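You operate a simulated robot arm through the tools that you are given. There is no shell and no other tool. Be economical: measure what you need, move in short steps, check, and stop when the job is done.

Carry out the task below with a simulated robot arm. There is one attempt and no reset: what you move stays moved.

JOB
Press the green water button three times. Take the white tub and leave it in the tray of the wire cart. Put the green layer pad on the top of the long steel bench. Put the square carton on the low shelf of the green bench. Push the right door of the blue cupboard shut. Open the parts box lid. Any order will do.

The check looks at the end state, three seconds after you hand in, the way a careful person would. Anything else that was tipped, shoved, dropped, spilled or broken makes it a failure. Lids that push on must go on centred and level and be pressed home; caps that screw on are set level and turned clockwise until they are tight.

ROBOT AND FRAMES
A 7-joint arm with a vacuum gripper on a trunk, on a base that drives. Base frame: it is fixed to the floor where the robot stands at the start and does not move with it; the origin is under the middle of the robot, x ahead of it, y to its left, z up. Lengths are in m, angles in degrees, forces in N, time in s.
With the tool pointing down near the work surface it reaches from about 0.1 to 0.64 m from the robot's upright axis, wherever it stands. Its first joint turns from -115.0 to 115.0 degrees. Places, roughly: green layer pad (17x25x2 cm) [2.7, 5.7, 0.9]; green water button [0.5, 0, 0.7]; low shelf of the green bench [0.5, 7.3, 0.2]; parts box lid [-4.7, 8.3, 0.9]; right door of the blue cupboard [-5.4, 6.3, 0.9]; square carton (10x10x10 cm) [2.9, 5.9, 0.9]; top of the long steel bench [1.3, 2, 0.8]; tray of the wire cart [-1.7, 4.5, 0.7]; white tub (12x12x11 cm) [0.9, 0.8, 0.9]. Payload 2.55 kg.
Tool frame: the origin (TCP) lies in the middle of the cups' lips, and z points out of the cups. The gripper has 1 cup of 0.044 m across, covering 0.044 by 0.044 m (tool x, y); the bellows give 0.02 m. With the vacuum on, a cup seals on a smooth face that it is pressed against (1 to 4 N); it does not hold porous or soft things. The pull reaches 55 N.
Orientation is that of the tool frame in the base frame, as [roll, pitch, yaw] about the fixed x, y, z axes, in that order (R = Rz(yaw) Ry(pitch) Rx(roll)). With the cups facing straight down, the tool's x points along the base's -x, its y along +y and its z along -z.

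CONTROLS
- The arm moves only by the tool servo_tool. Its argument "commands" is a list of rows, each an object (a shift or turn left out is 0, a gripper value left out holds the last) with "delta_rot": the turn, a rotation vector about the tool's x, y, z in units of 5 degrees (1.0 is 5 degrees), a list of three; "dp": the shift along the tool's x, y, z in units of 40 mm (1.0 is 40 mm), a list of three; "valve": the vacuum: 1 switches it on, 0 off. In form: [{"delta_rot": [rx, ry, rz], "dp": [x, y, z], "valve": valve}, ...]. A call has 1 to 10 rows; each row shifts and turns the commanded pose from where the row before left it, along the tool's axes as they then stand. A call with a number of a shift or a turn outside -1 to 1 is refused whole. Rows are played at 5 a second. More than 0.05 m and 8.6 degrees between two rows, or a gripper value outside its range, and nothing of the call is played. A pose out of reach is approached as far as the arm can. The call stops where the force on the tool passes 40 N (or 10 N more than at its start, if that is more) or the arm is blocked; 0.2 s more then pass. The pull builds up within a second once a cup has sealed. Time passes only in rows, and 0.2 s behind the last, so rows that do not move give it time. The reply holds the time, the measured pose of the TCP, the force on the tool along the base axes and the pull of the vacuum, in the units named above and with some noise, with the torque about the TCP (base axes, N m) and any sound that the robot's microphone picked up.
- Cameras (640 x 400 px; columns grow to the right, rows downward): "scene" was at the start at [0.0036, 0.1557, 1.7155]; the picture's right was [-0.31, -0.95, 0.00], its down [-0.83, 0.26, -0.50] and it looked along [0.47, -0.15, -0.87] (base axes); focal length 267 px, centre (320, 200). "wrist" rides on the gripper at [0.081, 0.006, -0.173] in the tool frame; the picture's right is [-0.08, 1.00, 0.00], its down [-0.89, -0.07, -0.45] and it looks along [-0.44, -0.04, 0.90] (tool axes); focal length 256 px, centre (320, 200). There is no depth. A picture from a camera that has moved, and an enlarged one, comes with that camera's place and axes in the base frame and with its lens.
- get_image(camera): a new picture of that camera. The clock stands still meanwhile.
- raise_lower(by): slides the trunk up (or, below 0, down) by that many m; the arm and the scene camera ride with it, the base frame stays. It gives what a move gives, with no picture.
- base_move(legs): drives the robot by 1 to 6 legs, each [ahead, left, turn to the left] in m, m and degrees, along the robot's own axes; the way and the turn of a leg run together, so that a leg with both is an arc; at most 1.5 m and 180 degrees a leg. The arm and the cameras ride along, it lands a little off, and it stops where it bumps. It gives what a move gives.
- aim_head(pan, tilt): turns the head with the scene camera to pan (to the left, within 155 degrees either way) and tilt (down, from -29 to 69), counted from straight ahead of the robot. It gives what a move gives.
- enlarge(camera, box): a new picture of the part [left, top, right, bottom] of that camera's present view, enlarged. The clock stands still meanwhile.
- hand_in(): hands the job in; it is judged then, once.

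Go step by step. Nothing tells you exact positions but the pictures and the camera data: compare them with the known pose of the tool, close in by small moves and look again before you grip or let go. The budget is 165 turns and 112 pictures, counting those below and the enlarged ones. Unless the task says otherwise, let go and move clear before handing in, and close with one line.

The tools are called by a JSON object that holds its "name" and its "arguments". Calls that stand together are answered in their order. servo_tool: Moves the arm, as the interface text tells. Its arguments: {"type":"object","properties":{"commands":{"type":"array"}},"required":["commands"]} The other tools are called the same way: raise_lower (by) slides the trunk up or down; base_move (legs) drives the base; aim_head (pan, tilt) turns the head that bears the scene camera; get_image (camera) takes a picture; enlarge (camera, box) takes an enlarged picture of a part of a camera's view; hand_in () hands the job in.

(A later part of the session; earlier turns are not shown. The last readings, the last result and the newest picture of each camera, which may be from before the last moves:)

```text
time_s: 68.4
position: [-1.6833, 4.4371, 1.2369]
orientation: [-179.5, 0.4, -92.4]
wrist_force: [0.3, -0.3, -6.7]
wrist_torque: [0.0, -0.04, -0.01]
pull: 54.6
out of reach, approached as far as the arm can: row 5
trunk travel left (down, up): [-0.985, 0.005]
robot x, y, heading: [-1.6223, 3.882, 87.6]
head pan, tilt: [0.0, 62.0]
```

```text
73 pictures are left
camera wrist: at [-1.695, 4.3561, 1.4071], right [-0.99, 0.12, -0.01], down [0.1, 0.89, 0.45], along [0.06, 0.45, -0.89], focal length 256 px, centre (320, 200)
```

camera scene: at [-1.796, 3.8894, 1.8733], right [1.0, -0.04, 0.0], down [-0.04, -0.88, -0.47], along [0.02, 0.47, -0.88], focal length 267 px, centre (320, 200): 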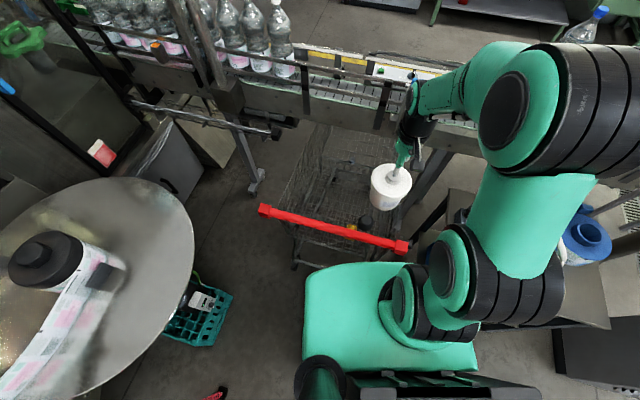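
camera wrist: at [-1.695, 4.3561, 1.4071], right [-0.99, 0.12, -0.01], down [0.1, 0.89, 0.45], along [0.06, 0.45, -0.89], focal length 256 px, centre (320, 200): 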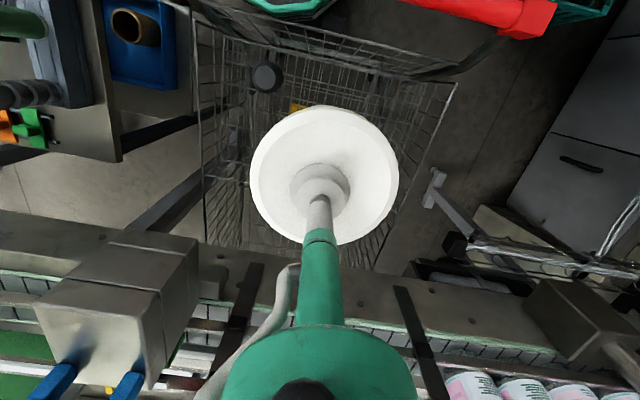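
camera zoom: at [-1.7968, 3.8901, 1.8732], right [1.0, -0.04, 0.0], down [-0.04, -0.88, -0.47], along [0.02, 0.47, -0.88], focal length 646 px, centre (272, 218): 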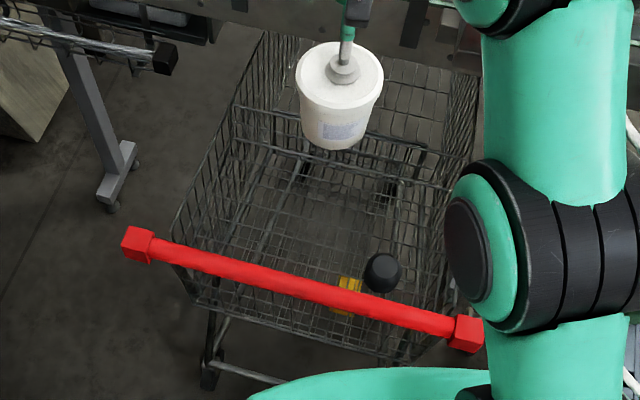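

The tub hangs over the tray. I'll lower it in stages.

{"name": "servo_tool", "arguments": {"commands": [{"dp": [0.05, 0, 0.8]}, {"dp": [0, 0, 0.8]}, {"dp": [0, 0, 0.8]}, {"dp": [0, 0, 0.8]}, {"dp": [0, 0, 0.8]}, {"dp": [0, 0, 0.8]}]}}

{"name": "get_image", "arguments": {"camera": "scene"}}

{"name": "get_image", "arguments": {"camera": "wrist"}}

```text
time_s: 69.8
position: [-1.6799, 4.4432, 1.0467]
orientation: [-179.7, 0.7, -92.4]
wrist_force: [-0.7, 0.5, -4.5]
wrist_torque: [-0.05, 0.0, -0.03]
pull: 55.3
trunk travel left (down, up): [-0.985, 0.005]
robot x, y, heading: [-1.6174, 3.8761, 87.9]
head pan, tilt: [0.0, 62.0]
```

```text
72 pictures are left
camera scene: at [-1.7962, 3.8902, 1.8733], right [1.0, -0.04, 0.0], down [-0.04, -0.88, -0.47], along [0.02, 0.47, -0.88], focal length 267 px, centre (320, 200)
```

scene: 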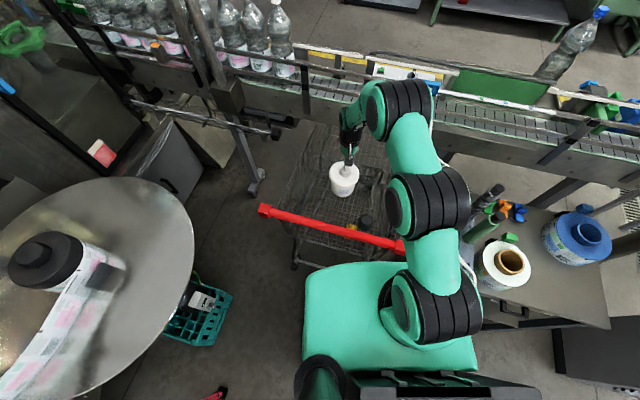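

```text
71 pictures are left
camera wrist: at [-1.6908, 4.3596, 1.2181], right [-0.99, 0.12, 0.0], down [0.11, 0.88, 0.46], along [0.06, 0.45, -0.89], focal length 256 px, centre (320, 200)
```

wrist: 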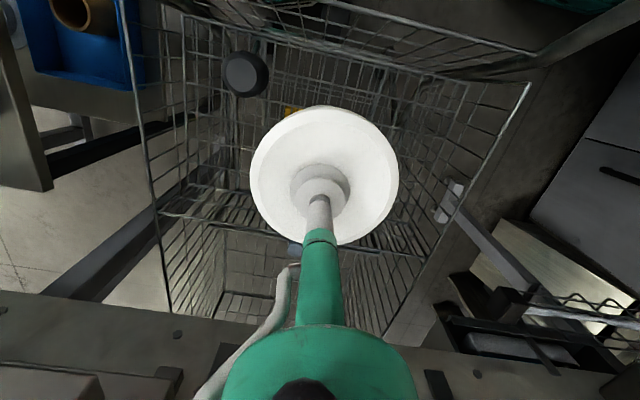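

{"name": "servo_tool", "arguments": {"commands": [{"dp": [0, 0, 0.8]}, {"dp": [0, 0, 0.8]}, {"dp": [0, 0, 0.8]}, {"dp": [0, 0, 0.3]}, {"dp": [0, 0, 0.3]}, {"dp": [0, 0, 0]}]}}

{"name": "enlarge", "arguments": {"camera": "scene", "box": [250, 110, 430, 275]}}

```text
time_s: 71.2
position: [-1.6803, 4.4435, 0.9288]
orientation: [-179.7, 0.7, -92.3]
wrist_force: [-1.0, 0.1, -6.3]
wrist_torque: [0.02, -0.02, -0.04]
pull: 55.0
trunk travel left (down, up): [-0.985, 0.005]
robot x, y, heading: [-1.6216, 3.8758, 87.6]
head pan, tilt: [0.0, 62.0]
```

```text
2.42 times, centred on (340, 192) of scene
camera zoom: at [-1.796, 3.8887, 1.8733], right [1.0, -0.04, 0.0], down [-0.04, -0.88, -0.47], along [0.02, 0.47, -0.88], focal length 646 px, centre (272, 218)
```

zoom: 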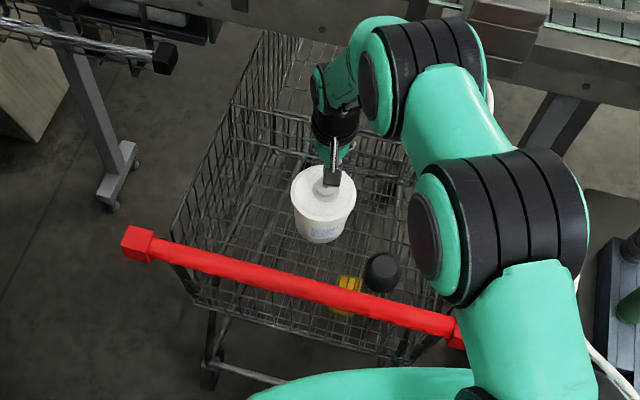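

{"name": "servo_tool", "arguments": {"commands": [{"dp": [0, 0, 0.3]}, {"dp": [0, 0, 0.3]}, {"dp": [0, 0, 0.3]}, {"dp": [0, 0, 0.3]}, {"dp": [0, 0, 0.2]}, {"dp": [0, 0, 0]}]}}

```text
time_s: 72.6
position: [-1.6802, 4.4424, 0.8742]
orientation: [-179.7, 0.8, -92.4]
wrist_force: [0.0, 0.1, -4.8]
wrist_torque: [-0.01, -0.03, -0.05]
pull: 54.9
trunk travel left (down, up): [-0.985, 0.005]
robot x, y, heading: [-1.6191, 3.8759, 87.6]
head pan, tilt: [0.0, 62.0]
```

{"name": "servo_tool", "arguments": {"commands": [{"dp": [0, 0, 0.2]}, {"dp": [0, 0, 0.2]}, {"dp": [0, 0, 0.2]}, {"dp": [0, 0, 0]}]}}

{"name": "enlarge", "arguments": {"camera": "scene", "box": [270, 130, 400, 230]}}

```text
time_s: 73.6
position: [-1.6786, 4.4436, 0.8524]
orientation: [-179.7, 1.1, -92.4]
wrist_force: [1.3, 0.1, 12.7]
wrist_torque: [-0.3, 0.41, 0.1]
pull: 55.0
trunk travel left (down, up): [-0.985, 0.005]
robot x, y, heading: [-1.6169, 3.8778, 87.8]
head pan, tilt: [0.0, 62.0]
```

```text
4.00 times, centred on (335, 180) of scene
camera zoom: at [-1.7954, 3.8859, 1.8736], right [1.0, -0.04, 0.0], down [-0.04, -0.88, -0.47], along [0.02, 0.47, -0.88], focal length 1066 px, centre (260, 280)
```

zoom: 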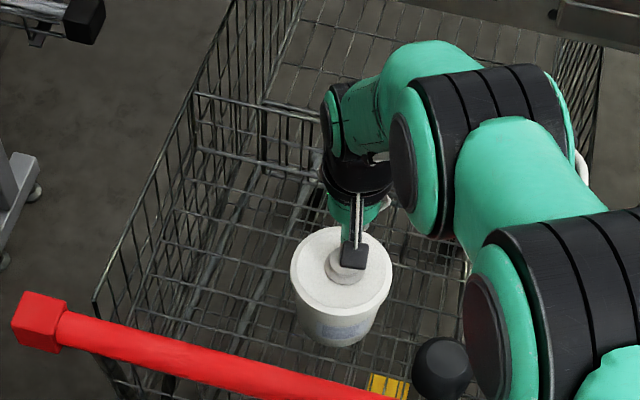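

The tub has touched the wire floor and carries load. I'll release the vacuum and rise.

{"name": "servo_tool", "arguments": {"commands": [{"dp": [0, 0, -0.1], "valve": 0}, {"dp": [0, 0, 0]}, {"dp": [0, 0, 0]}, {"dp": [0, 0, 0]}]}}

{"name": "servo_tool", "arguments": {"commands": [{"dp": [0, 0, -0.2]}, {"dp": [0, 0, -0.4]}, {"dp": [0, 0, -0.8]}]}}

{"name": "enlarge", "arguments": {"camera": "scene", "box": [270, 130, 400, 230]}}

```text
time_s: 74.6
position: [-1.6791, 4.4429, 0.8537]
orientation: [-179.6, 0.8, -92.4]
wrist_force: [-0.1, 0.1, 0.0]
wrist_torque: [-0.02, -0.01, 0.0]
pull: 0.0
trunk travel left (down, up): [-0.985, 0.005]
robot x, y, heading: [-1.6191, 3.8774, 87.8]
head pan, tilt: [0.0, 62.0]
```

```text
time_s: 75.4
position: [-1.6796, 4.4376, 0.9098]
orientation: [-179.7, 0.6, -92.4]
wrist_force: [0.1, -0.1, 0.0]
wrist_torque: [-0.03, 0.0, -0.03]
pull: 0.1
trunk travel left (down, up): [-0.985, 0.005]
robot x, y, heading: [-1.6207, 3.8789, 87.3]
head pan, tilt: [0.0, 62.0]
```

```text
4.00 times, centred on (335, 180) of scene
camera zoom: at [-1.7958, 3.8873, 1.8732], right [1.0, -0.04, 0.0], down [-0.04, -0.88, -0.47], along [0.02, 0.47, -0.88], focal length 1066 px, centre (260, 280)
```

zoom: 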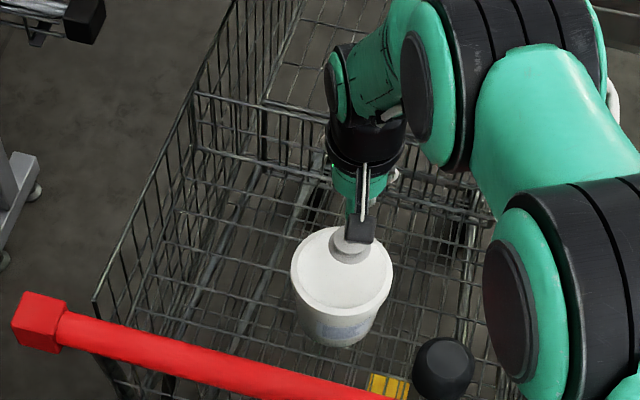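

The tub stands on the tray, released. I'll go up, pull back, and back the base away.

{"name": "servo_tool", "arguments": {"commands": [{"dp": [0, 0, -0.9]}, {"dp": [0.2, 0, -0.9]}, {"dp": [0.1, 0, -0.9]}, {"dp": [0.1, 0, -0.9]}, {"dp": [0.1, 0, -0.9]}, {"dp": [0.1, 0, -0.9]}, {"dp": [0.2, 0, -0.9]}, {"dp": [0.2, 0, -0.9]}, {"dp": [0.9, 0, 0]}, {"dp": [0.9, 0, 0]}]}}

{"name": "base_move", "arguments": {"legs": [[-0.8, 0, 0]]}}

{"name": "aim_head", "arguments": {"pan": -50, "tilt": 15}}

{"name": "get_image", "arguments": {"camera": "scene"}}

```text
time_s: 77.6
position: [-1.6875, 4.323, 1.1957]
orientation: [-179.7, 0.9, -92.3]
wrist_force: [-0.1, 0.2, -1.2]
wrist_torque: [0.02, 0.0, -0.01]
pull: 0.1
trunk travel left (down, up): [-0.985, 0.005]
robot x, y, heading: [-1.6215, 3.8783, 87.7]
head pan, tilt: [0.0, 62.0]
```

```text
time_s: 81.9
position: [-1.7212, 3.5217, 1.1947]
orientation: [-179.6, 0.7, -92.7]
wrist_force: [0.4, 0.0, 0.5]
wrist_torque: [0.03, 0.0, 0.02]
pull: 0.1
trunk travel left (down, up): [-0.985, 0.005]
robot x, y, heading: [-1.655, 3.0747, 87.5]
head pan, tilt: [0.0, 62.0]
```

```text
time_s: 83.1
position: [-1.7199, 3.5215, 1.1955]
orientation: [-179.7, 0.8, -92.7]
wrist_force: [0.1, -0.7, -0.7]
wrist_torque: [-0.01, 0.01, 0.02]
pull: 0.0
trunk travel left (down, up): [-0.985, 0.005]
robot x, y, heading: [-1.6545, 3.0749, 87.1]
head pan, tilt: [-50.0, 15.0]
```

```text
67 pictures are left
camera scene: at [-1.7605, 3.0785, 1.9418], right [0.61, -0.8, 0.0], down [-0.21, -0.16, -0.97], along [0.77, 0.59, -0.26], focal length 267 px, centre (320, 200)
```

scene: 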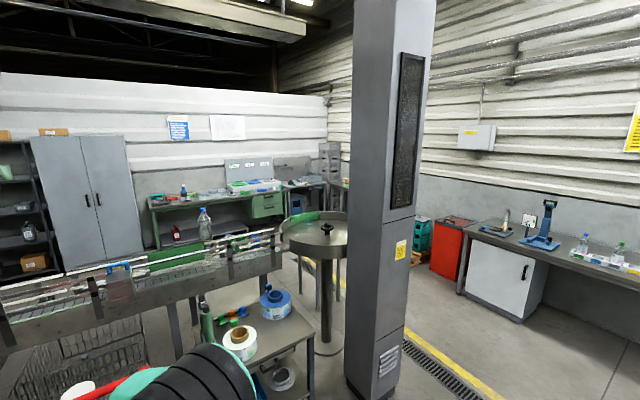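

The tub is delivered. Next are the layer pad and the carton near (2.8, 5.8), past the pillar, so I'll drive along the aisle and look from there.

{"name": "base_move", "arguments": {"legs": [[0, 0, -92], [1.5, 0, 0], [0.4, 0, 0], [0, 0, 50]]}}

{"name": "aim_head", "arguments": {"pan": 0, "tilt": 18}}

{"name": "get_image", "arguments": {"camera": "scene"}}

```text
time_s: 98.7
position: [0.4852, 3.3174, 1.1953]
orientation: [-179.8, 0.7, -134.1]
wrist_force: [0.8, -0.6, 0.1]
wrist_torque: [0.04, 0.03, -0.02]
pull: 0.0
trunk travel left (down, up): [-0.985, 0.005]
robot x, y, heading: [0.2383, 2.9371, 45.8]
head pan, tilt: [-50.0, 15.0]
```

```text
time_s: 99.9
position: [0.4789, 3.3189, 1.1965]
orientation: [-179.4, 0.7, -133.9]
wrist_force: [-0.6, -1.1, 0.4]
wrist_torque: [-0.04, -0.01, 0.01]
pull: 0.2
trunk travel left (down, up): [-0.985, 0.005]
robot x, y, heading: [0.2332, 2.9354, 46.0]
head pan, tilt: [0.0, 18.0]
```

```text
66 pictures are left
camera scene: at [0.144, 3.082, 1.9391], right [0.72, -0.7, -0.01], down [-0.22, -0.22, -0.95], along [0.66, 0.68, -0.31], focal length 267 px, centre (320, 200)
```

scene: 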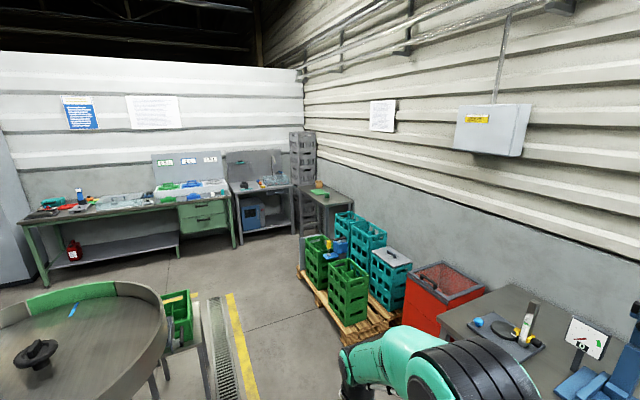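

{"name": "enlarge", "arguments": {"camera": "scene", "box": [220, 150, 420, 350]}}

{"name": "enlarge", "arguments": {"camera": "scene", "box": [280, 165, 380, 240]}}

```text
2.00 times, centred on (320, 250) of scene
camera zoom: at [0.144, 3.082, 1.9391], right [0.72, -0.7, -0.01], down [-0.22, -0.22, -0.95], along [0.66, 0.68, -0.31], focal length 533 px, centre (320, 100)
```

zoom: 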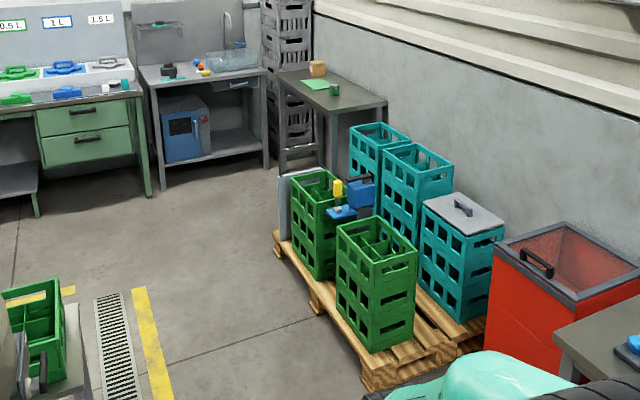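

```text
5.33 times, centred on (330, 202) of scene
camera zoom: at [0.144, 3.082, 1.9391], right [0.72, -0.7, -0.01], down [-0.22, -0.22, -0.95], along [0.66, 0.68, -0.31], focal length 1422 px, centre (267, 187)
```

zoom: 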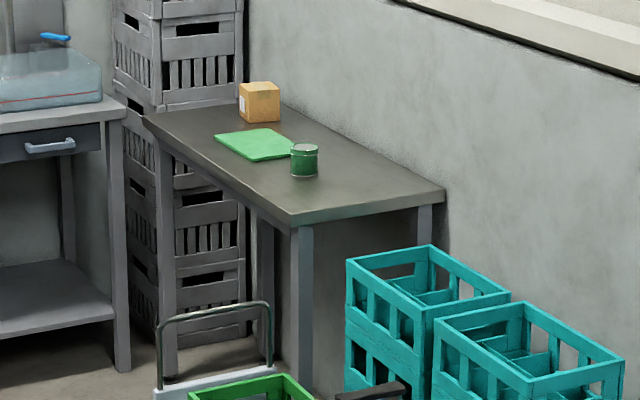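

The pad and carton are on the small corner table, with a green can beside the pad. I'll drive the aisle between the crate pallet and the round table to a point in front of that table.

{"name": "base_move", "arguments": {"legs": [[0, 0, 12.5], [1.48, 0, 0], [0, 0, 16], [1.3, 0, 0], [0, 0, -60]]}}

{"name": "aim_head", "arguments": {"pan": 0, "tilt": 38}}

{"name": "get_image", "arguments": {"camera": "scene"}}

```text
time_s: 117.7
position: [1.7807, 5.6403, 1.1958]
orientation: [-179.4, 0.9, -165.3]
wrist_force: [0.5, -0.3, -0.2]
wrist_torque: [0.01, 0.03, 0.01]
pull: 0.1
trunk travel left (down, up): [-0.985, 0.005]
robot x, y, heading: [1.3748, 5.443, 15.0]
head pan, tilt: [0.0, 18.0]
```

```text
time_s: 118.5
position: [1.7804, 5.6404, 1.194]
orientation: [-179.4, 0.9, -165.3]
wrist_force: [-0.8, 0.2, -0.4]
wrist_torque: [0.02, -0.02, 0.02]
pull: 0.1
trunk travel left (down, up): [-0.985, 0.005]
robot x, y, heading: [1.3776, 5.4386, 14.9]
head pan, tilt: [0.0, 38.0]
```

```text
63 pictures are left
camera scene: at [1.3576, 5.6178, 1.9054], right [0.25, -0.97, 0.0], down [-0.59, -0.16, -0.79], along [0.76, 0.2, -0.61], focal length 267 px, centre (320, 200)
```

scene: 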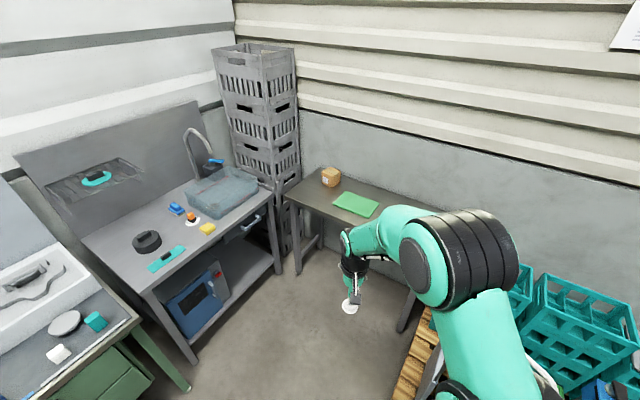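

The pad is at about (2.685, 5.737) and the carton at about (2.86, 5.95). I'll drive up to the table front.

{"name": "base_move", "arguments": {"legs": [[0.93, 0.24, 0], [0, 0, -32]]}}

{"name": "aim_head", "arguments": {"pan": 0, "tilt": 58}}

{"name": "get_image", "arguments": {"camera": "scene"}}

{"name": "get_image", "arguments": {"camera": "wrist"}}

```text
time_s: 125.0
position: [2.6476, 5.8596, 1.1951]
orientation: [-179.4, 0.9, 162.7]
wrist_force: [0.0, 0.0, -1.1]
wrist_torque: [0.02, -0.03, -0.02]
pull: 0.0
trunk travel left (down, up): [-0.985, 0.005]
robot x, y, heading: [2.1962, 5.9003, -17.4]
head pan, tilt: [0.0, 38.0]
```

```text
time_s: 125.9
position: [2.6478, 5.8595, 1.1949]
orientation: [-179.3, 0.9, 162.7]
wrist_force: [0.9, 0.2, 0.1]
wrist_torque: [0.03, 0.04, 0.05]
pull: 0.0
trunk travel left (down, up): [-0.985, 0.005]
robot x, y, heading: [2.1988, 5.9013, -17.5]
head pan, tilt: [0.0, 58.0]
```

```text
62 pictures are left
camera scene: at [2.2605, 6.0684, 1.878], right [-0.3, -0.95, 0.0], down [-0.81, 0.25, -0.53], along [0.51, -0.16, -0.85], focal length 267 px, centre (320, 200)
```

scene: 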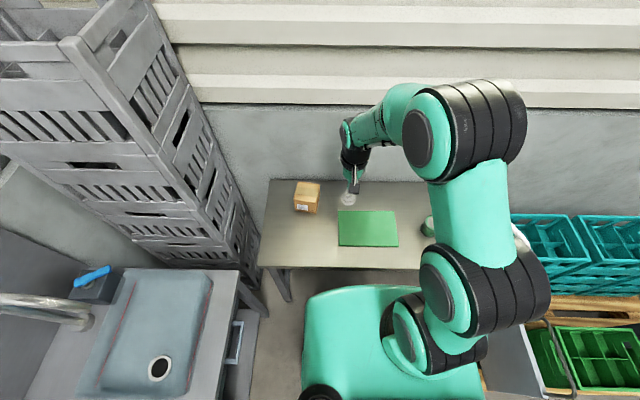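

```text
61 pictures are left
camera wrist: at [2.57, 5.8903, 1.3653], right [0.37, 0.93, -0.01], down [0.83, -0.33, 0.46], along [0.42, -0.18, -0.89], focal length 256 px, centre (320, 200)
```

wrist: 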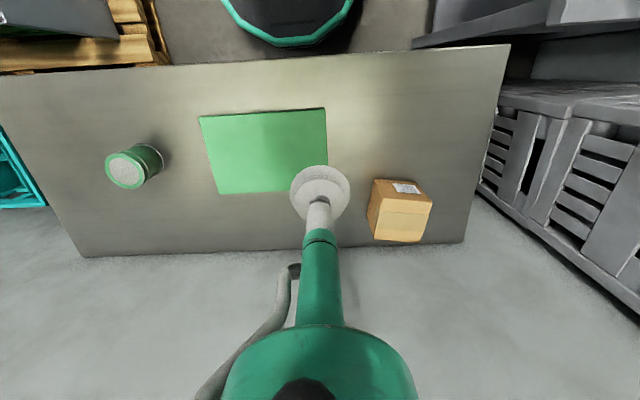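

{"name": "enlarge", "arguments": {"camera": "wrist", "box": [320, 150, 480, 260]}}

{"name": "enlarge", "arguments": {"camera": "scene", "box": [260, 160, 440, 260]}}

```text
3.64 times, centred on (400, 205) of wrist
camera zoom: at [2.57, 5.8903, 1.3653], right [0.37, 0.93, -0.01], down [0.83, -0.33, 0.46], along [0.42, -0.18, -0.89], focal length 931 px, centre (29, 182)
```

zoom: 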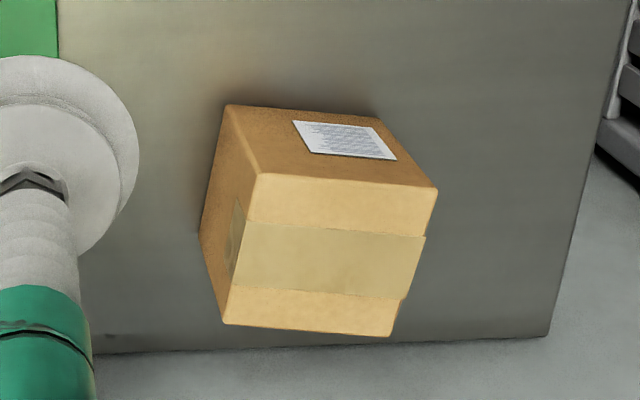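

```text
3.56 times, centred on (350, 210) of scene
camera zoom: at [2.2605, 6.0684, 1.878], right [-0.3, -0.95, 0.0], down [-0.81, 0.25, -0.53], along [0.51, -0.16, -0.85], focal length 948 px, centre (213, 164)
```

zoom: 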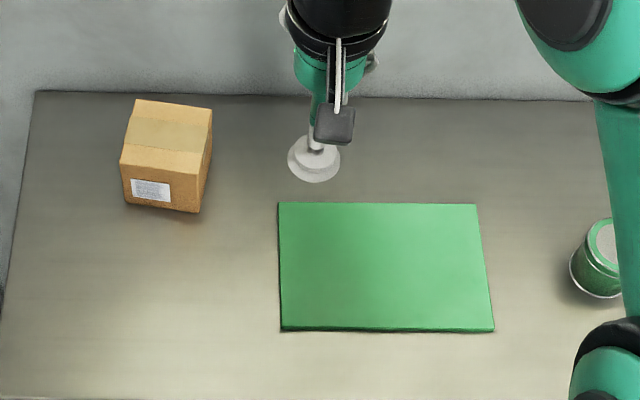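

The carton's top centre is at about (2.86, 5.935, 0.96), with a smooth tape band across it. I'll move 0.11 m closer and then position above it.

{"name": "base_move", "arguments": {"legs": [[0.11, 0, 0]]}}

```text
time_s: 127.0
position: [2.7521, 5.8258, 1.1945]
orientation: [-179.4, 0.8, 162.5]
wrist_force: [0.3, -0.6, 0.2]
wrist_torque: [0.01, 0.01, -0.01]
pull: 0.0
trunk travel left (down, up): [-0.985, 0.005]
robot x, y, heading: [2.3009, 5.8692, -17.7]
head pan, tilt: [0.0, 58.0]
```

{"name": "servo_tool", "arguments": {"commands": [{"dp": [-0.35, 0.68, 0.4]}, {"dp": [-0.35, 0.68, 0.6]}, {"dp": [-0.35, 0.68, 0.8]}, {"dp": [-0.35, 0.68, 0.8]}, {"dp": [-0.35, 0.68, 0.8]}]}}

{"name": "get_image", "arguments": {"camera": "wrist"}}

{"name": "get_image", "arguments": {"camera": "scene"}}

```text
time_s: 128.2
position: [2.8634, 5.9331, 1.0581]
orientation: [-179.4, 0.9, 162.5]
wrist_force: [0.2, 0.1, -0.2]
wrist_torque: [0.0, 0.03, -0.03]
pull: 0.1
trunk travel left (down, up): [-0.985, 0.005]
robot x, y, heading: [2.3014, 5.8701, -17.2]
head pan, tilt: [0.0, 58.0]
```

```text
58 pictures are left
camera wrist: at [2.7852, 5.9646, 1.2275], right [0.37, 0.93, -0.01], down [0.83, -0.33, 0.46], along [0.42, -0.18, -0.89], focal length 256 px, centre (320, 200)
```

wrist: 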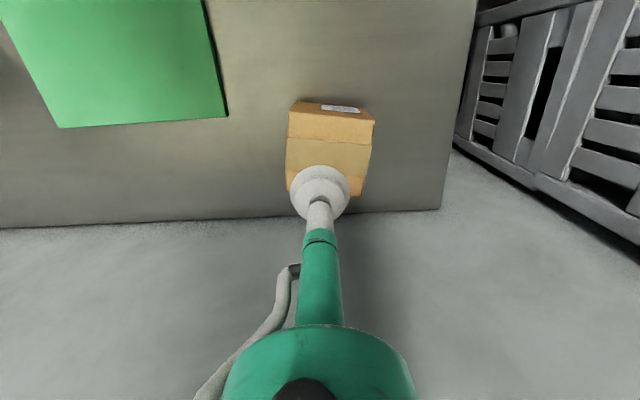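

```text
57 pictures are left
camera scene: at [2.3676, 6.0369, 1.8778], right [-0.3, -0.95, 0.0], down [-0.81, 0.25, -0.53], along [0.5, -0.16, -0.85], focal length 267 px, centre (320, 200)
```

scene: 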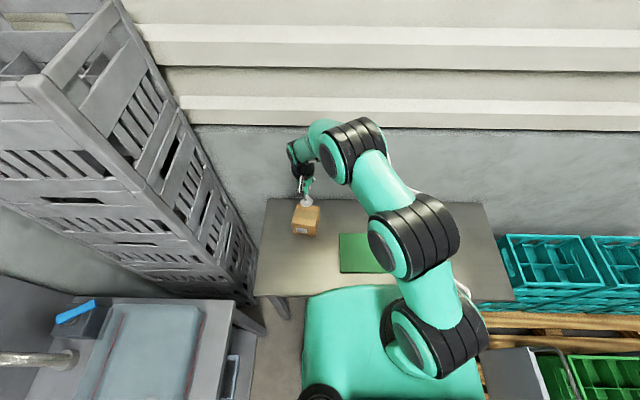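

The cup is centred over the carton top. I'll come down slowly with the vacuum on.

{"name": "servo_tool", "arguments": {"commands": [{"dp": [0, 0.1, 0.9]}, {"dp": [0, 0, 0.8], "valve": 1}, {"dp": [0, 0, 0.15]}, {"dp": [0, 0, 0.15]}, {"dp": [0, 0, 0.15]}, {"dp": [0, 0, 0.15]}, {"dp": [0, 0, 0]}]}}

```text
time_s: 129.8
position: [2.8633, 5.9352, 0.9662]
orientation: [-179.5, 0.9, 162.7]
wrist_force: [0.3, -0.3, 0.5]
wrist_torque: [-0.02, 0.01, -0.03]
pull: 0.0
trunk travel left (down, up): [-0.985, 0.005]
robot x, y, heading: [2.3024, 5.8685, -17.4]
head pan, tilt: [0.0, 58.0]
```

{"name": "servo_tool", "arguments": {"commands": [{"dp": [0, 0, 0.1]}, {"dp": [0, 0, 0.1]}, {"dp": [0, 0, 0.1]}, {"dp": [0, 0, 0]}, {"dp": [0, 0, 0]}]}}

```text
time_s: 131.1
position: [2.8639, 5.9343, 0.9545]
orientation: [-179.3, 0.8, 162.5]
wrist_force: [0.0, 0.3, 0.6]
wrist_torque: [0.0, -0.02, -0.01]
pull: 0.1
trunk travel left (down, up): [-0.985, 0.005]
robot x, y, heading: [2.3052, 5.8679, -17.6]
head pan, tilt: [0.0, 58.0]
```

{"name": "servo_tool", "arguments": {"commands": [{"dp": [0, 0, 0.1]}, {"dp": [0, 0, 0.1]}, {"dp": [0, 0, 0.1]}, {"dp": [0, 0, 0.1]}, {"dp": [0, 0, 0]}, {"dp": [0, 0, 0]}]}}

{"name": "enlarge", "arguments": {"camera": "scene", "box": [250, 150, 410, 250]}}

```text
time_s: 132.4
position: [2.8637, 5.9346, 0.9425]
orientation: [-179.7, 1.2, 162.7]
wrist_force: [-3.2, -6.2, 25.2]
wrist_torque: [0.51, 0.21, 0.06]
pull: 54.4
trunk travel left (down, up): [-0.985, 0.005]
robot x, y, heading: [2.3041, 5.8681, -17.4]
head pan, tilt: [0.0, 58.0]
```

```text
4.00 times, centred on (330, 200) of scene
camera zoom: at [2.3603, 6.0334, 1.8784], right [-0.3, -0.95, 0.0], down [-0.81, 0.25, -0.53], along [0.51, -0.16, -0.85], focal length 1066 px, centre (280, 200)
```

zoom: 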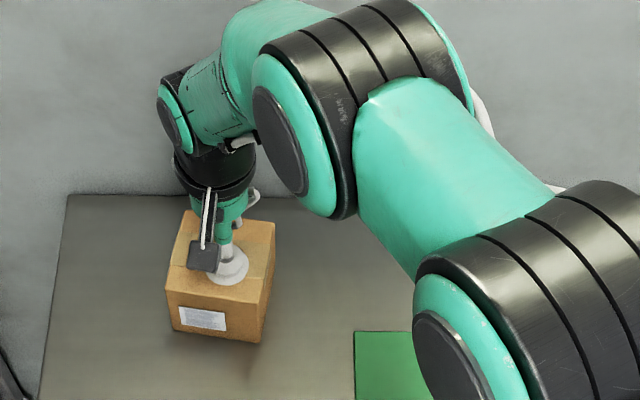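

It has sealed. I'll lift and draw the carton in.

{"name": "servo_tool", "arguments": {"commands": [{"dp": [0, 0, -0.3]}, {"dp": [0, 0, -0.5]}, {"dp": [0, 0, -0.8]}, {"dp": [0, 0, -0.8]}, {"dp": [0, 0, -0.8]}, {"dp": [0.8, 0, -0.6]}, {"dp": [0.9, 0, 0]}, {"dp": [0.9, 0, 0]}, {"dp": [0.9, 0, 0]}]}}

{"name": "base_move", "arguments": {"legs": [[-0.75, 0, 0]]}}

{"name": "aim_head", "arguments": {"pan": 110, "tilt": 30}}

{"name": "get_image", "arguments": {"camera": "scene"}}

```text
time_s: 134.4
position: [2.7281, 5.9802, 1.0892]
orientation: [-179.5, 1.0, 162.6]
wrist_force: [-0.1, -0.2, -2.4]
wrist_torque: [-0.03, 0.06, 0.01]
pull: 54.6
trunk travel left (down, up): [-0.985, 0.005]
robot x, y, heading: [2.307, 5.8735, -17.3]
head pan, tilt: [0.0, 58.0]
```

```text
time_s: 138.5
position: [2.0171, 6.2014, 1.0889]
orientation: [-179.4, 0.9, 162.6]
wrist_force: [0.0, -0.5, -1.5]
wrist_torque: [0.02, 0.06, 0.02]
pull: 54.5
trunk travel left (down, up): [-0.985, 0.005]
robot x, y, heading: [1.5871, 6.0894, -17.3]
head pan, tilt: [0.0, 58.0]
```

```text
time_s: 140.4
position: [2.0168, 6.2017, 1.0878]
orientation: [-179.3, 0.8, 162.6]
wrist_force: [0.4, 0.0, -2.2]
wrist_torque: [-0.02, 0.01, 0.0]
pull: 54.6
trunk travel left (down, up): [-0.985, 0.005]
robot x, y, heading: [1.5944, 6.0934, -17.5]
head pan, tilt: [110.0, 30.0]
```

```text
55 pictures are left
camera scene: at [1.5831, 6.3702, 1.9177], right [1.0, 0.04, 0.0], down [0.02, -0.5, -0.87], along [-0.04, 0.87, -0.5], focal length 267 px, centre (320, 200)
```

scene: 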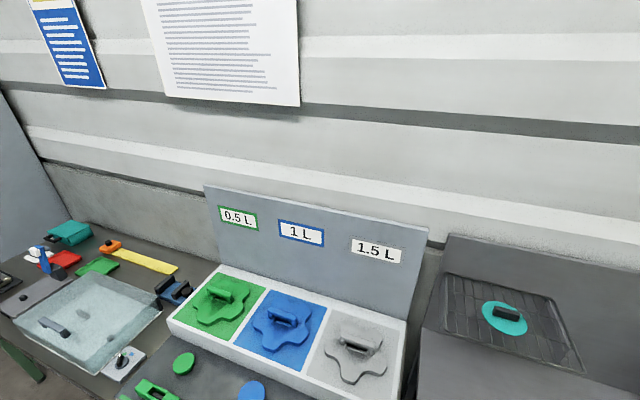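

The carton is held. Next I'll go in front of the green bench's low shelf, at about (0.5, 7.3, 0.2), facing it, and look.

{"name": "base_move", "arguments": {"legs": [[-1.25, -0.45, 0], [0, 0, 92]]}}

{"name": "aim_head", "arguments": {"pan": 0, "tilt": 42}}

{"name": "get_image", "arguments": {"camera": "scene"}}

```text
time_s: 150.9
position: [0.1415, 6.4459, 1.0885]
orientation: [-179.3, 0.9, -105.2]
wrist_force: [0.4, 0.8, -2.8]
wrist_torque: [-0.04, 0.01, -0.01]
pull: 54.6
trunk travel left (down, up): [-0.985, 0.005]
robot x, y, heading: [0.2642, 6.0237, 74.7]
head pan, tilt: [110.0, 30.0]
```

```text
time_s: 152.8
position: [0.1425, 6.4457, 1.0882]
orientation: [-179.4, 0.9, -105.2]
wrist_force: [-0.1, -0.1, -1.8]
wrist_torque: [-0.03, -0.01, -0.01]
pull: 55.2
trunk travel left (down, up): [-0.985, 0.005]
robot x, y, heading: [0.2672, 6.0242, 74.7]
head pan, tilt: [0.0, 42.0]
```

```text
54 pictures are left
camera scene: at [0.1029, 6.0935, 1.8994], right [0.97, -0.26, 0.0], down [-0.17, -0.65, -0.74], along [0.19, 0.72, -0.67], focal length 267 px, centre (320, 200)
```

scene: 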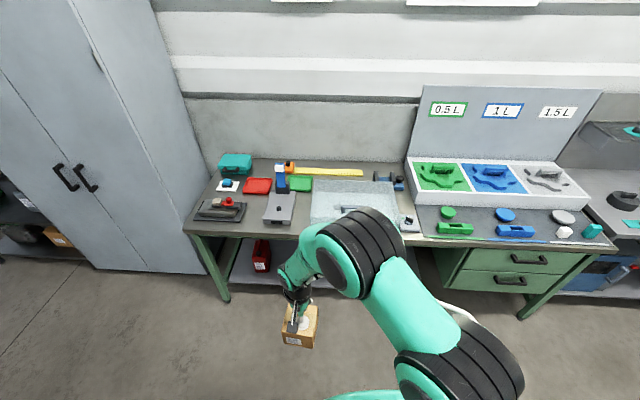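

I'll lower the trunk so I can see the shelf, keeping the carton above the floor.

{"name": "raise_lower", "arguments": {"by": -0.68}}

{"name": "aim_head", "arguments": {"pan": 10, "tilt": 35}}

{"name": "get_image", "arguments": {"camera": "scene"}}

{"name": "get_image", "arguments": {"camera": "wrist"}}

```text
refused: -0.68 is not a number from -0.4 to 0.4
```

```text
time_s: 153.5
position: [0.1418, 6.4462, 1.0885]
orientation: [-179.4, 0.9, -105.2]
wrist_force: [-0.3, 0.6, -1.0]
wrist_torque: [-0.04, 0.01, 0.04]
pull: 54.8
trunk travel left (down, up): [-0.985, 0.005]
robot x, y, heading: [0.2667, 6.0272, 74.7]
head pan, tilt: [10.0, 35.0]
```

```text
53 pictures are left
camera scene: at [0.0891, 6.1005, 1.9098], right [1.0, -0.09, 0.0], down [-0.05, -0.57, -0.82], along [0.07, 0.82, -0.57], focal length 267 px, centre (320, 200)
```

scene: 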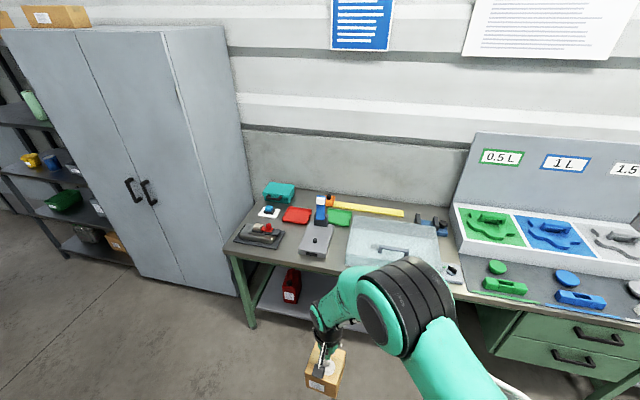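

```text
52 pictures are left
camera wrist: at [0.1117, 6.3671, 1.2584], right [-0.94, 0.34, -0.01], down [0.3, 0.84, 0.46], along [0.16, 0.43, -0.89], focal length 256 px, centre (320, 200)
```

wrist: 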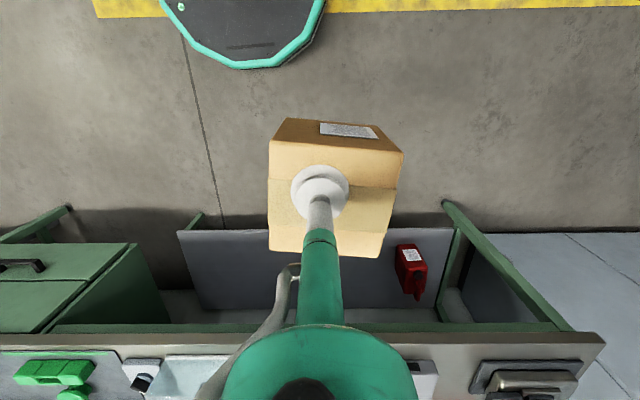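

The shelf's front edge is at about y≈7.03 near x=0.35, set back ~0.13 m behind the bench top's edge. My target for the carton is about (0.38, 7.13). I'll lower the trunk in two steps and look at the arm's shape against the bench.

{"name": "raise_lower", "arguments": {"by": -0.4}}

{"name": "raise_lower", "arguments": {"by": -0.28}}

{"name": "get_image", "arguments": {"camera": "scene"}}

{"name": "get_image", "arguments": {"camera": "wrist"}}

```text
time_s: 157.3
position: [0.1426, 6.4456, 0.6881]
orientation: [-179.5, 0.9, -105.1]
wrist_force: [0.4, -0.6, -1.5]
wrist_torque: [-0.06, 0.03, 0.02]
pull: 55.5
trunk travel left (down, up): [-0.585, 0.405]
robot x, y, heading: [0.2715, 6.0254, 74.8]
head pan, tilt: [10.0, 35.0]
```

```text
time_s: 160.2
position: [0.1421, 6.4481, 0.4079]
orientation: [-179.4, 0.9, -105.2]
wrist_force: [0.0, 0.4, -1.8]
wrist_torque: [-0.04, 0.01, -0.01]
pull: 55.7
trunk travel left (down, up): [-0.305, 0.685]
robot x, y, heading: [0.2682, 6.0279, 74.9]
head pan, tilt: [10.0, 35.0]
```

```text
51 pictures are left
camera scene: at [0.0891, 6.1005, 1.2299], right [1.0, -0.09, 0.0], down [-0.05, -0.57, -0.82], along [0.07, 0.82, -0.57], focal length 267 px, centre (320, 200)
```

scene: 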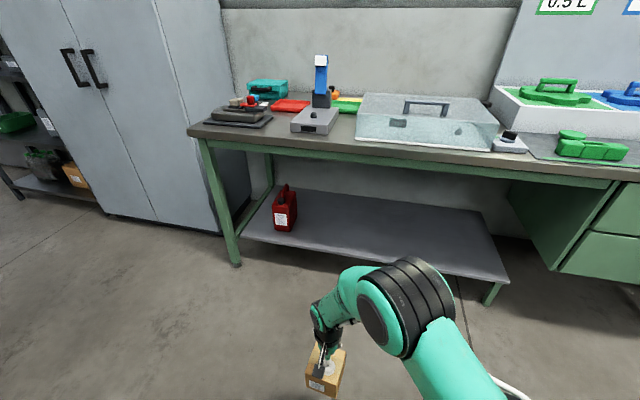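

```text
50 pictures are left
camera wrist: at [0.1118, 6.3671, 0.5784], right [-0.94, 0.34, -0.01], down [0.3, 0.84, 0.46], along [0.16, 0.43, -0.89], focal length 256 px, centre (320, 200)
```

wrist: 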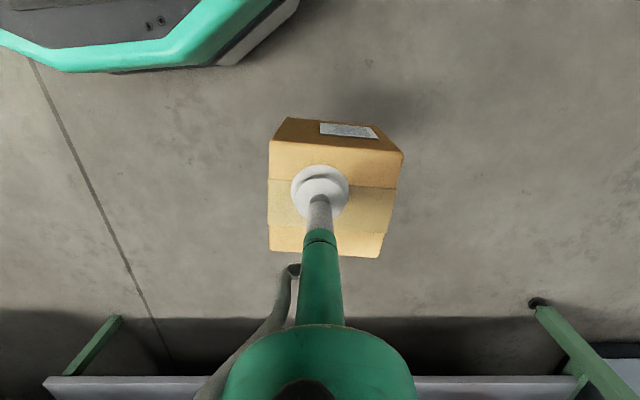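

The shelf top is at about z≈0.25 and the apron's underside at about 0.76. To keep the forearm low under the bench, I'll raise the arm relative to the trunk and then lower the trunk fully.

{"name": "servo_tool", "arguments": {"commands": [{"dp": [0, 0, -0.9]}, {"dp": [0, 0, -0.9]}, {"dp": [0, 0, -0.9]}, {"dp": [0, 0, -0.9]}, {"dp": [0, 0, -0.9]}, {"dp": [0, 0, -0.9]}, {"dp": [0, 0, -0.9]}, {"dp": [0, 0, -0.9]}]}}

{"name": "raise_lower", "arguments": {"by": -0.28}}

{"name": "get_image", "arguments": {"camera": "scene"}}

```text
time_s: 162.0
position: [0.142, 6.4361, 0.6312]
orientation: [-179.4, 0.7, -105.2]
wrist_force: [-0.8, -0.3, -2.3]
wrist_torque: [-0.05, 0.04, 0.01]
pull: 55.4
out of reach, approached as far as the arm can: row 7, 8
trunk travel left (down, up): [-0.305, 0.685]
robot x, y, heading: [0.2653, 6.0227, 74.8]
head pan, tilt: [10.0, 35.0]
```

```text
time_s: 164.8
position: [0.1419, 6.4344, 0.3518]
orientation: [-179.6, 1.0, -105.2]
wrist_force: [0.3, 0.4, -0.6]
wrist_torque: [-0.07, -0.03, -0.02]
pull: 54.8
trunk travel left (down, up): [-0.025, 0.965]
robot x, y, heading: [0.264, 6.0262, 74.6]
head pan, tilt: [10.0, 35.0]
```

```text
49 pictures are left
camera scene: at [0.0892, 6.1005, 0.9499], right [1.0, -0.09, 0.0], down [-0.05, -0.57, -0.82], along [0.07, 0.82, -0.57], focal length 267 px, centre (320, 200)
```

scene: 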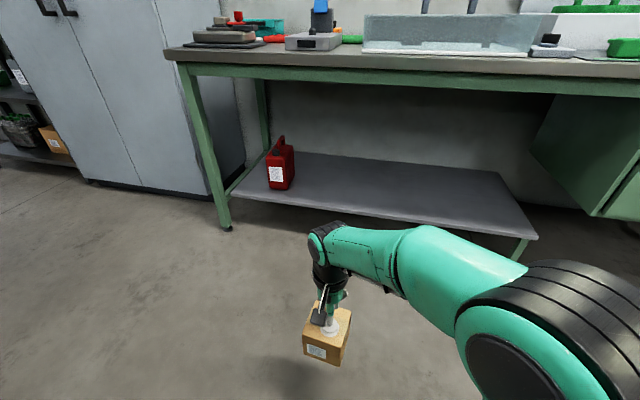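

Now the forearm lies nearly level, which suits going under the bench. I'll extend the arm forward while keeping this height.

{"name": "servo_tool", "arguments": {"commands": [{"dp": [-0.9, -0.5, -0.1]}, {"dp": [-0.9, -0.5, -0.1]}, {"dp": [-0.9, -0.5, -0.1]}, {"dp": [-0.9, -0.5, -0.1]}]}}

{"name": "get_image", "arguments": {"camera": "scene"}}

```text
time_s: 165.8
position: [0.2607, 6.5313, 0.3237]
orientation: [-179.5, 0.9, -105.0]
wrist_force: [-1.1, 0.0, -0.9]
wrist_torque: [-0.01, -0.02, -0.05]
pull: 54.8
out of reach, approached as far as the arm can: row 1, 2, 3, 4
trunk travel left (down, up): [-0.025, 0.965]
robot x, y, heading: [0.2673, 6.0243, 74.9]
head pan, tilt: [10.0, 35.0]
```

```text
48 pictures are left
camera scene: at [0.0891, 6.1004, 0.9499], right [1.0, -0.09, 0.0], down [-0.05, -0.57, -0.82], along [0.07, 0.82, -0.57], focal length 267 px, centre (320, 200)
```

scene: 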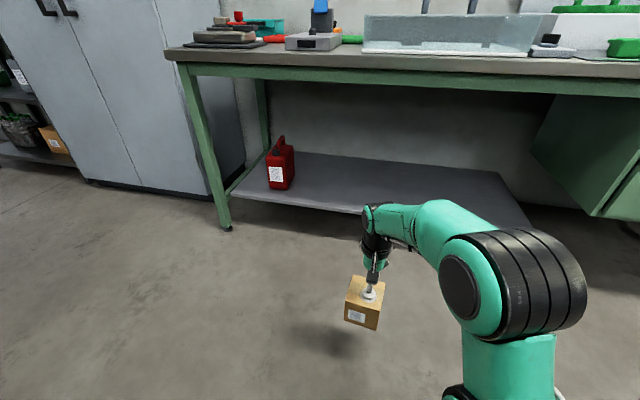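

The arm is extended with the carton about 0.49 m ahead. I'll raise the trunk 5 cm so the carton clears the shelf, then drive ahead to just before the shelf edge and check.

{"name": "raise_lower", "arguments": {"by": 0.055}}

{"name": "base_move", "arguments": {"legs": [[0.4, 0, 0]]}}

{"name": "get_image", "arguments": {"camera": "scene"}}

{"name": "get_image", "arguments": {"camera": "wrist"}}

```text
time_s: 166.8
position: [0.2595, 6.532, 0.3772]
orientation: [-179.4, 1.0, -105.2]
wrist_force: [-0.1, -0.2, -2.9]
wrist_torque: [-0.03, 0.03, 0.04]
pull: 54.9
trunk travel left (down, up): [-0.08, 0.91]
robot x, y, heading: [0.2697, 6.0255, 74.6]
head pan, tilt: [10.0, 35.0]
```

```text
time_s: 169.3
position: [0.3663, 6.9261, 0.3774]
orientation: [-179.5, 0.8, -105.1]
wrist_force: [0.0, 0.4, -3.3]
wrist_torque: [-0.07, 0.05, 0.0]
pull: 54.9
trunk travel left (down, up): [-0.08, 0.91]
robot x, y, heading: [0.3732, 6.4189, 74.8]
head pan, tilt: [10.0, 35.0]
```

```text
47 pictures are left
camera scene: at [0.196, 6.4947, 1.0049], right [1.0, -0.09, 0.0], down [-0.05, -0.57, -0.82], along [0.07, 0.82, -0.57], focal length 267 px, centre (320, 200)
```

scene: 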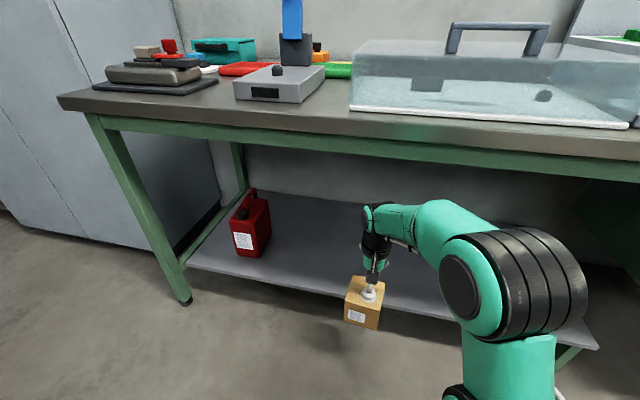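

```text
46 pictures are left
camera wrist: at [0.3364, 6.8463, 0.5484], right [-0.94, 0.34, -0.01], down [0.3, 0.84, 0.46], along [0.16, 0.43, -0.89], focal length 256 px, centre (320, 200)
```

wrist: 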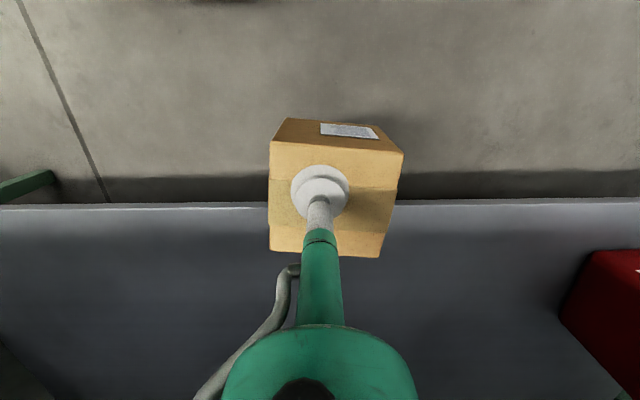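

All consistent: the shelf is at z≈0.25 and the carton's bottom at about 0.27. I'll raise 1 cm for margin and drive in 0.17 m.

{"name": "raise_lower", "arguments": {"by": 0.012}}

{"name": "base_move", "arguments": {"legs": [[0.17, 0, 0]]}}

{"name": "get_image", "arguments": {"camera": "wrist"}}

{"name": "get_image", "arguments": {"camera": "scene"}}

```text
time_s: 169.9
position: [0.3666, 6.9257, 0.3902]
orientation: [-179.5, 0.8, -105.1]
wrist_force: [0.0, 0.0, -1.6]
wrist_torque: [-0.01, 0.0, 0.04]
pull: 54.9
trunk travel left (down, up): [-0.092, 0.898]
robot x, y, heading: [0.3771, 6.4157, 74.8]
head pan, tilt: [10.0, 35.0]
```

```text
time_s: 171.3
position: [0.3994, 7.045, 0.3779]
orientation: [-178.7, -1.5, -104.5]
wrist_force: [-0.6, 1.0, -2.1]
wrist_torque: [-0.05, 0.02, 0.01]
pull: 54.6
trunk travel left (down, up): [-0.092, 0.898]
robot x, y, heading: [0.4138, 6.557, 75.2]
head pan, tilt: [10.0, 35.0]
stopped in leg 1: the robot was blocked; the commanded pose is now the measured one
```

```text
45 pictures are left
camera wrist: at [0.3706, 6.9731, 0.5522], right [-0.95, 0.33, -0.02], down [0.29, 0.86, 0.42], along [0.16, 0.39, -0.91], focal length 256 px, centre (320, 200)
```

wrist: 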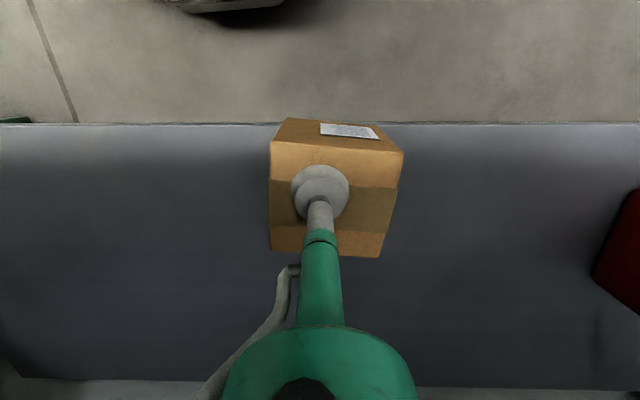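

```text
44 pictures are left
camera scene: at [0.2338, 6.6314, 1.0177], right [1.0, -0.09, 0.0], down [-0.05, -0.57, -0.82], along [0.07, 0.82, -0.57], focal length 267 px, centre (320, 200)
```

scene: 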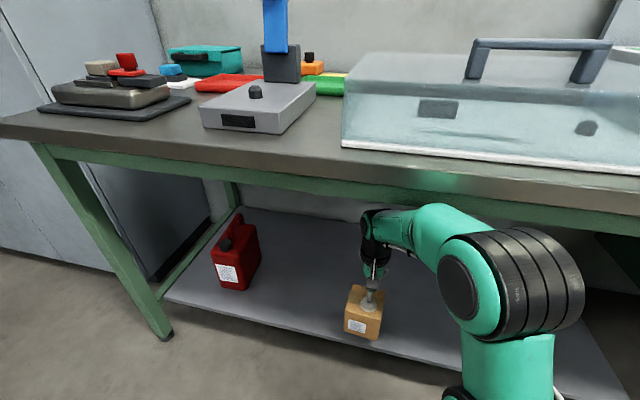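

The robot was blocked lightly, probably by the forearm link under the apron. The carton's centre is already ~4 cm inside the shelf edge, so I'll lower the trunk to set it down here.

{"name": "raise_lower", "arguments": {"by": -0.015}}

{"name": "base_move", "arguments": {"legs": [[0.02, 0, 0]]}}

```text
time_s: 171.9
position: [0.4007, 7.0482, 0.3633]
orientation: [-178.8, -1.4, -104.5]
wrist_force: [0.0, 0.3, -2.6]
wrist_torque: [-0.07, 0.02, 0.02]
pull: 54.6
trunk travel left (down, up): [-0.077, 0.913]
robot x, y, heading: [0.4119, 6.5608, 74.8]
head pan, tilt: [10.0, 35.0]
```

```text
time_s: 172.9
position: [0.4047, 7.0622, 0.3613]
orientation: [-178.6, -1.9, -104.6]
wrist_force: [1.3, 1.1, -1.9]
wrist_torque: [-0.03, 0.03, 0.01]
pull: 54.8
trunk travel left (down, up): [-0.077, 0.913]
robot x, y, heading: [0.4152, 6.5777, 75.1]
head pan, tilt: [10.0, 35.0]
stopped in leg 1: the robot was blocked; the commanded pose is now the measured one
```

The carton is now about 6 cm inside, so it's fully over the shelf. I'll lower in small steps.

{"name": "raise_lower", "arguments": {"by": -0.008}}

{"name": "raise_lower", "arguments": {"by": -0.006}}

```text
time_s: 173.5
position: [0.4061, 7.0634, 0.354]
orientation: [-178.5, -1.9, -104.5]
wrist_force: [-1.0, -0.4, -1.6]
wrist_torque: [-0.03, -0.01, -0.01]
pull: 55.1
trunk travel left (down, up): [-0.069, 0.921]
robot x, y, heading: [0.4204, 6.5791, 74.8]
head pan, tilt: [10.0, 35.0]
```

```text
time_s: 174.0
position: [0.4056, 7.0637, 0.3464]
orientation: [-178.6, -1.9, -104.5]
wrist_force: [0.5, 0.1, -1.8]
wrist_torque: [-0.06, 0.02, 0.01]
pull: 54.9
trunk travel left (down, up): [-0.063, 0.927]
robot x, y, heading: [0.4203, 6.5772, 75.1]
head pan, tilt: [10.0, 35.0]
```

It's still hanging free. With the extra clearance I'll try another 2.5 cm inward, then go on lowering.

{"name": "base_move", "arguments": {"legs": [[0.025, 0, 0]]}}

{"name": "raise_lower", "arguments": {"by": -0.005}}

{"name": "raise_lower", "arguments": {"by": -0.005}}

```text
time_s: 174.9
position: [0.409, 7.0756, 0.3459]
orientation: [-178.4, -2.5, -104.4]
wrist_force: [-0.1, -0.4, -1.4]
wrist_torque: [-0.04, 0.0, -0.02]
pull: 55.4
trunk travel left (down, up): [-0.063, 0.927]
robot x, y, heading: [0.4216, 6.5997, 75.0]
head pan, tilt: [10.0, 35.0]
stopped in leg 1: the robot was blocked; the commanded pose is now the measured one
```

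```text
time_s: 175.5
position: [0.4108, 7.0783, 0.3387]
orientation: [-178.4, -2.5, -104.4]
wrist_force: [-0.6, -0.7, -2.2]
wrist_torque: [0.01, -0.01, -0.05]
pull: 54.6
trunk travel left (down, up): [-0.058, 0.932]
robot x, y, heading: [0.4241, 6.6006, 75.1]
head pan, tilt: [10.0, 35.0]
```

```text
time_s: 176.0
position: [0.41, 7.0769, 0.334]
orientation: [-178.4, -2.6, -104.3]
wrist_force: [0.2, 1.1, -2.2]
wrist_torque: [-0.06, -0.02, 0.0]
pull: 54.8
trunk travel left (down, up): [-0.053, 0.937]
robot x, y, heading: [0.4263, 6.6017, 75.3]
head pan, tilt: [10.0, 35.0]
```

{"name": "raise_lower", "arguments": {"by": -0.006}}

{"name": "raise_lower", "arguments": {"by": -0.006}}

{"name": "enlarge", "arguments": {"camera": "scene", "box": [290, 180, 450, 380]}}

```text
time_s: 176.6
position: [0.4105, 7.0769, 0.3285]
orientation: [-178.4, -2.5, -104.3]
wrist_force: [-0.3, -0.6, -1.1]
wrist_torque: [-0.07, 0.05, -0.02]
pull: 55.3
trunk travel left (down, up): [-0.047, 0.943]
robot x, y, heading: [0.4214, 6.5965, 74.9]
head pan, tilt: [10.0, 35.0]
```

```text
time_s: 177.1
position: [0.4106, 7.0764, 0.3231]
orientation: [-178.5, -2.6, -104.3]
wrist_force: [1.0, -0.4, -0.7]
wrist_torque: [-0.02, -0.03, -0.01]
pull: 54.9
trunk travel left (down, up): [-0.041, 0.949]
robot x, y, heading: [0.4244, 6.599, 75.1]
head pan, tilt: [10.0, 35.0]
```

```text
2.00 times, centred on (370, 280) of scene
camera zoom: at [0.2451, 6.6728, 0.9659], right [1.0, -0.09, 0.0], down [-0.05, -0.57, -0.82], along [0.07, 0.82, -0.57], focal length 533 px, centre (220, 40)
```

zoom: 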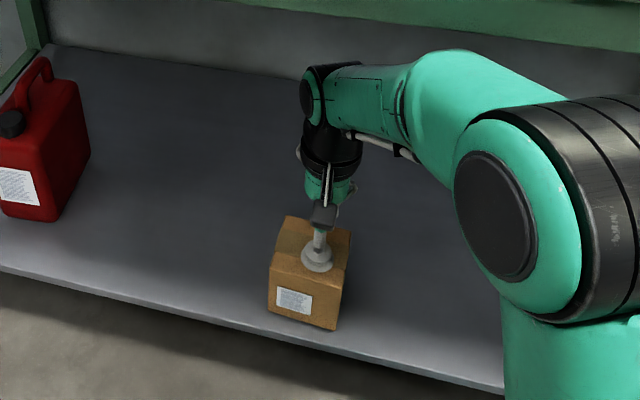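

{"name": "raise_lower", "arguments": {"by": -0.006}}

{"name": "raise_lower", "arguments": {"by": -0.006}}

```text
time_s: 177.7
position: [0.4094, 7.0774, 0.319]
orientation: [-178.5, -2.3, -104.3]
wrist_force: [2.2, -6.3, 15.7]
wrist_torque: [0.73, 0.35, -0.01]
pull: 55.2
trunk travel left (down, up): [-0.035, 0.955]
robot x, y, heading: [0.4215, 6.6014, 75.0]
head pan, tilt: [10.0, 35.0]
```

```text
time_s: 178.2
position: [0.4101, 7.077, 0.313]
orientation: [-178.6, -2.4, -104.3]
wrist_force: [0.4, -8.1, 27.5]
wrist_torque: [0.85, 0.42, 0.08]
pull: 55.0
trunk travel left (down, up): [-0.029, 0.961]
robot x, y, heading: [0.4264, 6.5955, 75.0]
head pan, tilt: [10.0, 35.0]
```

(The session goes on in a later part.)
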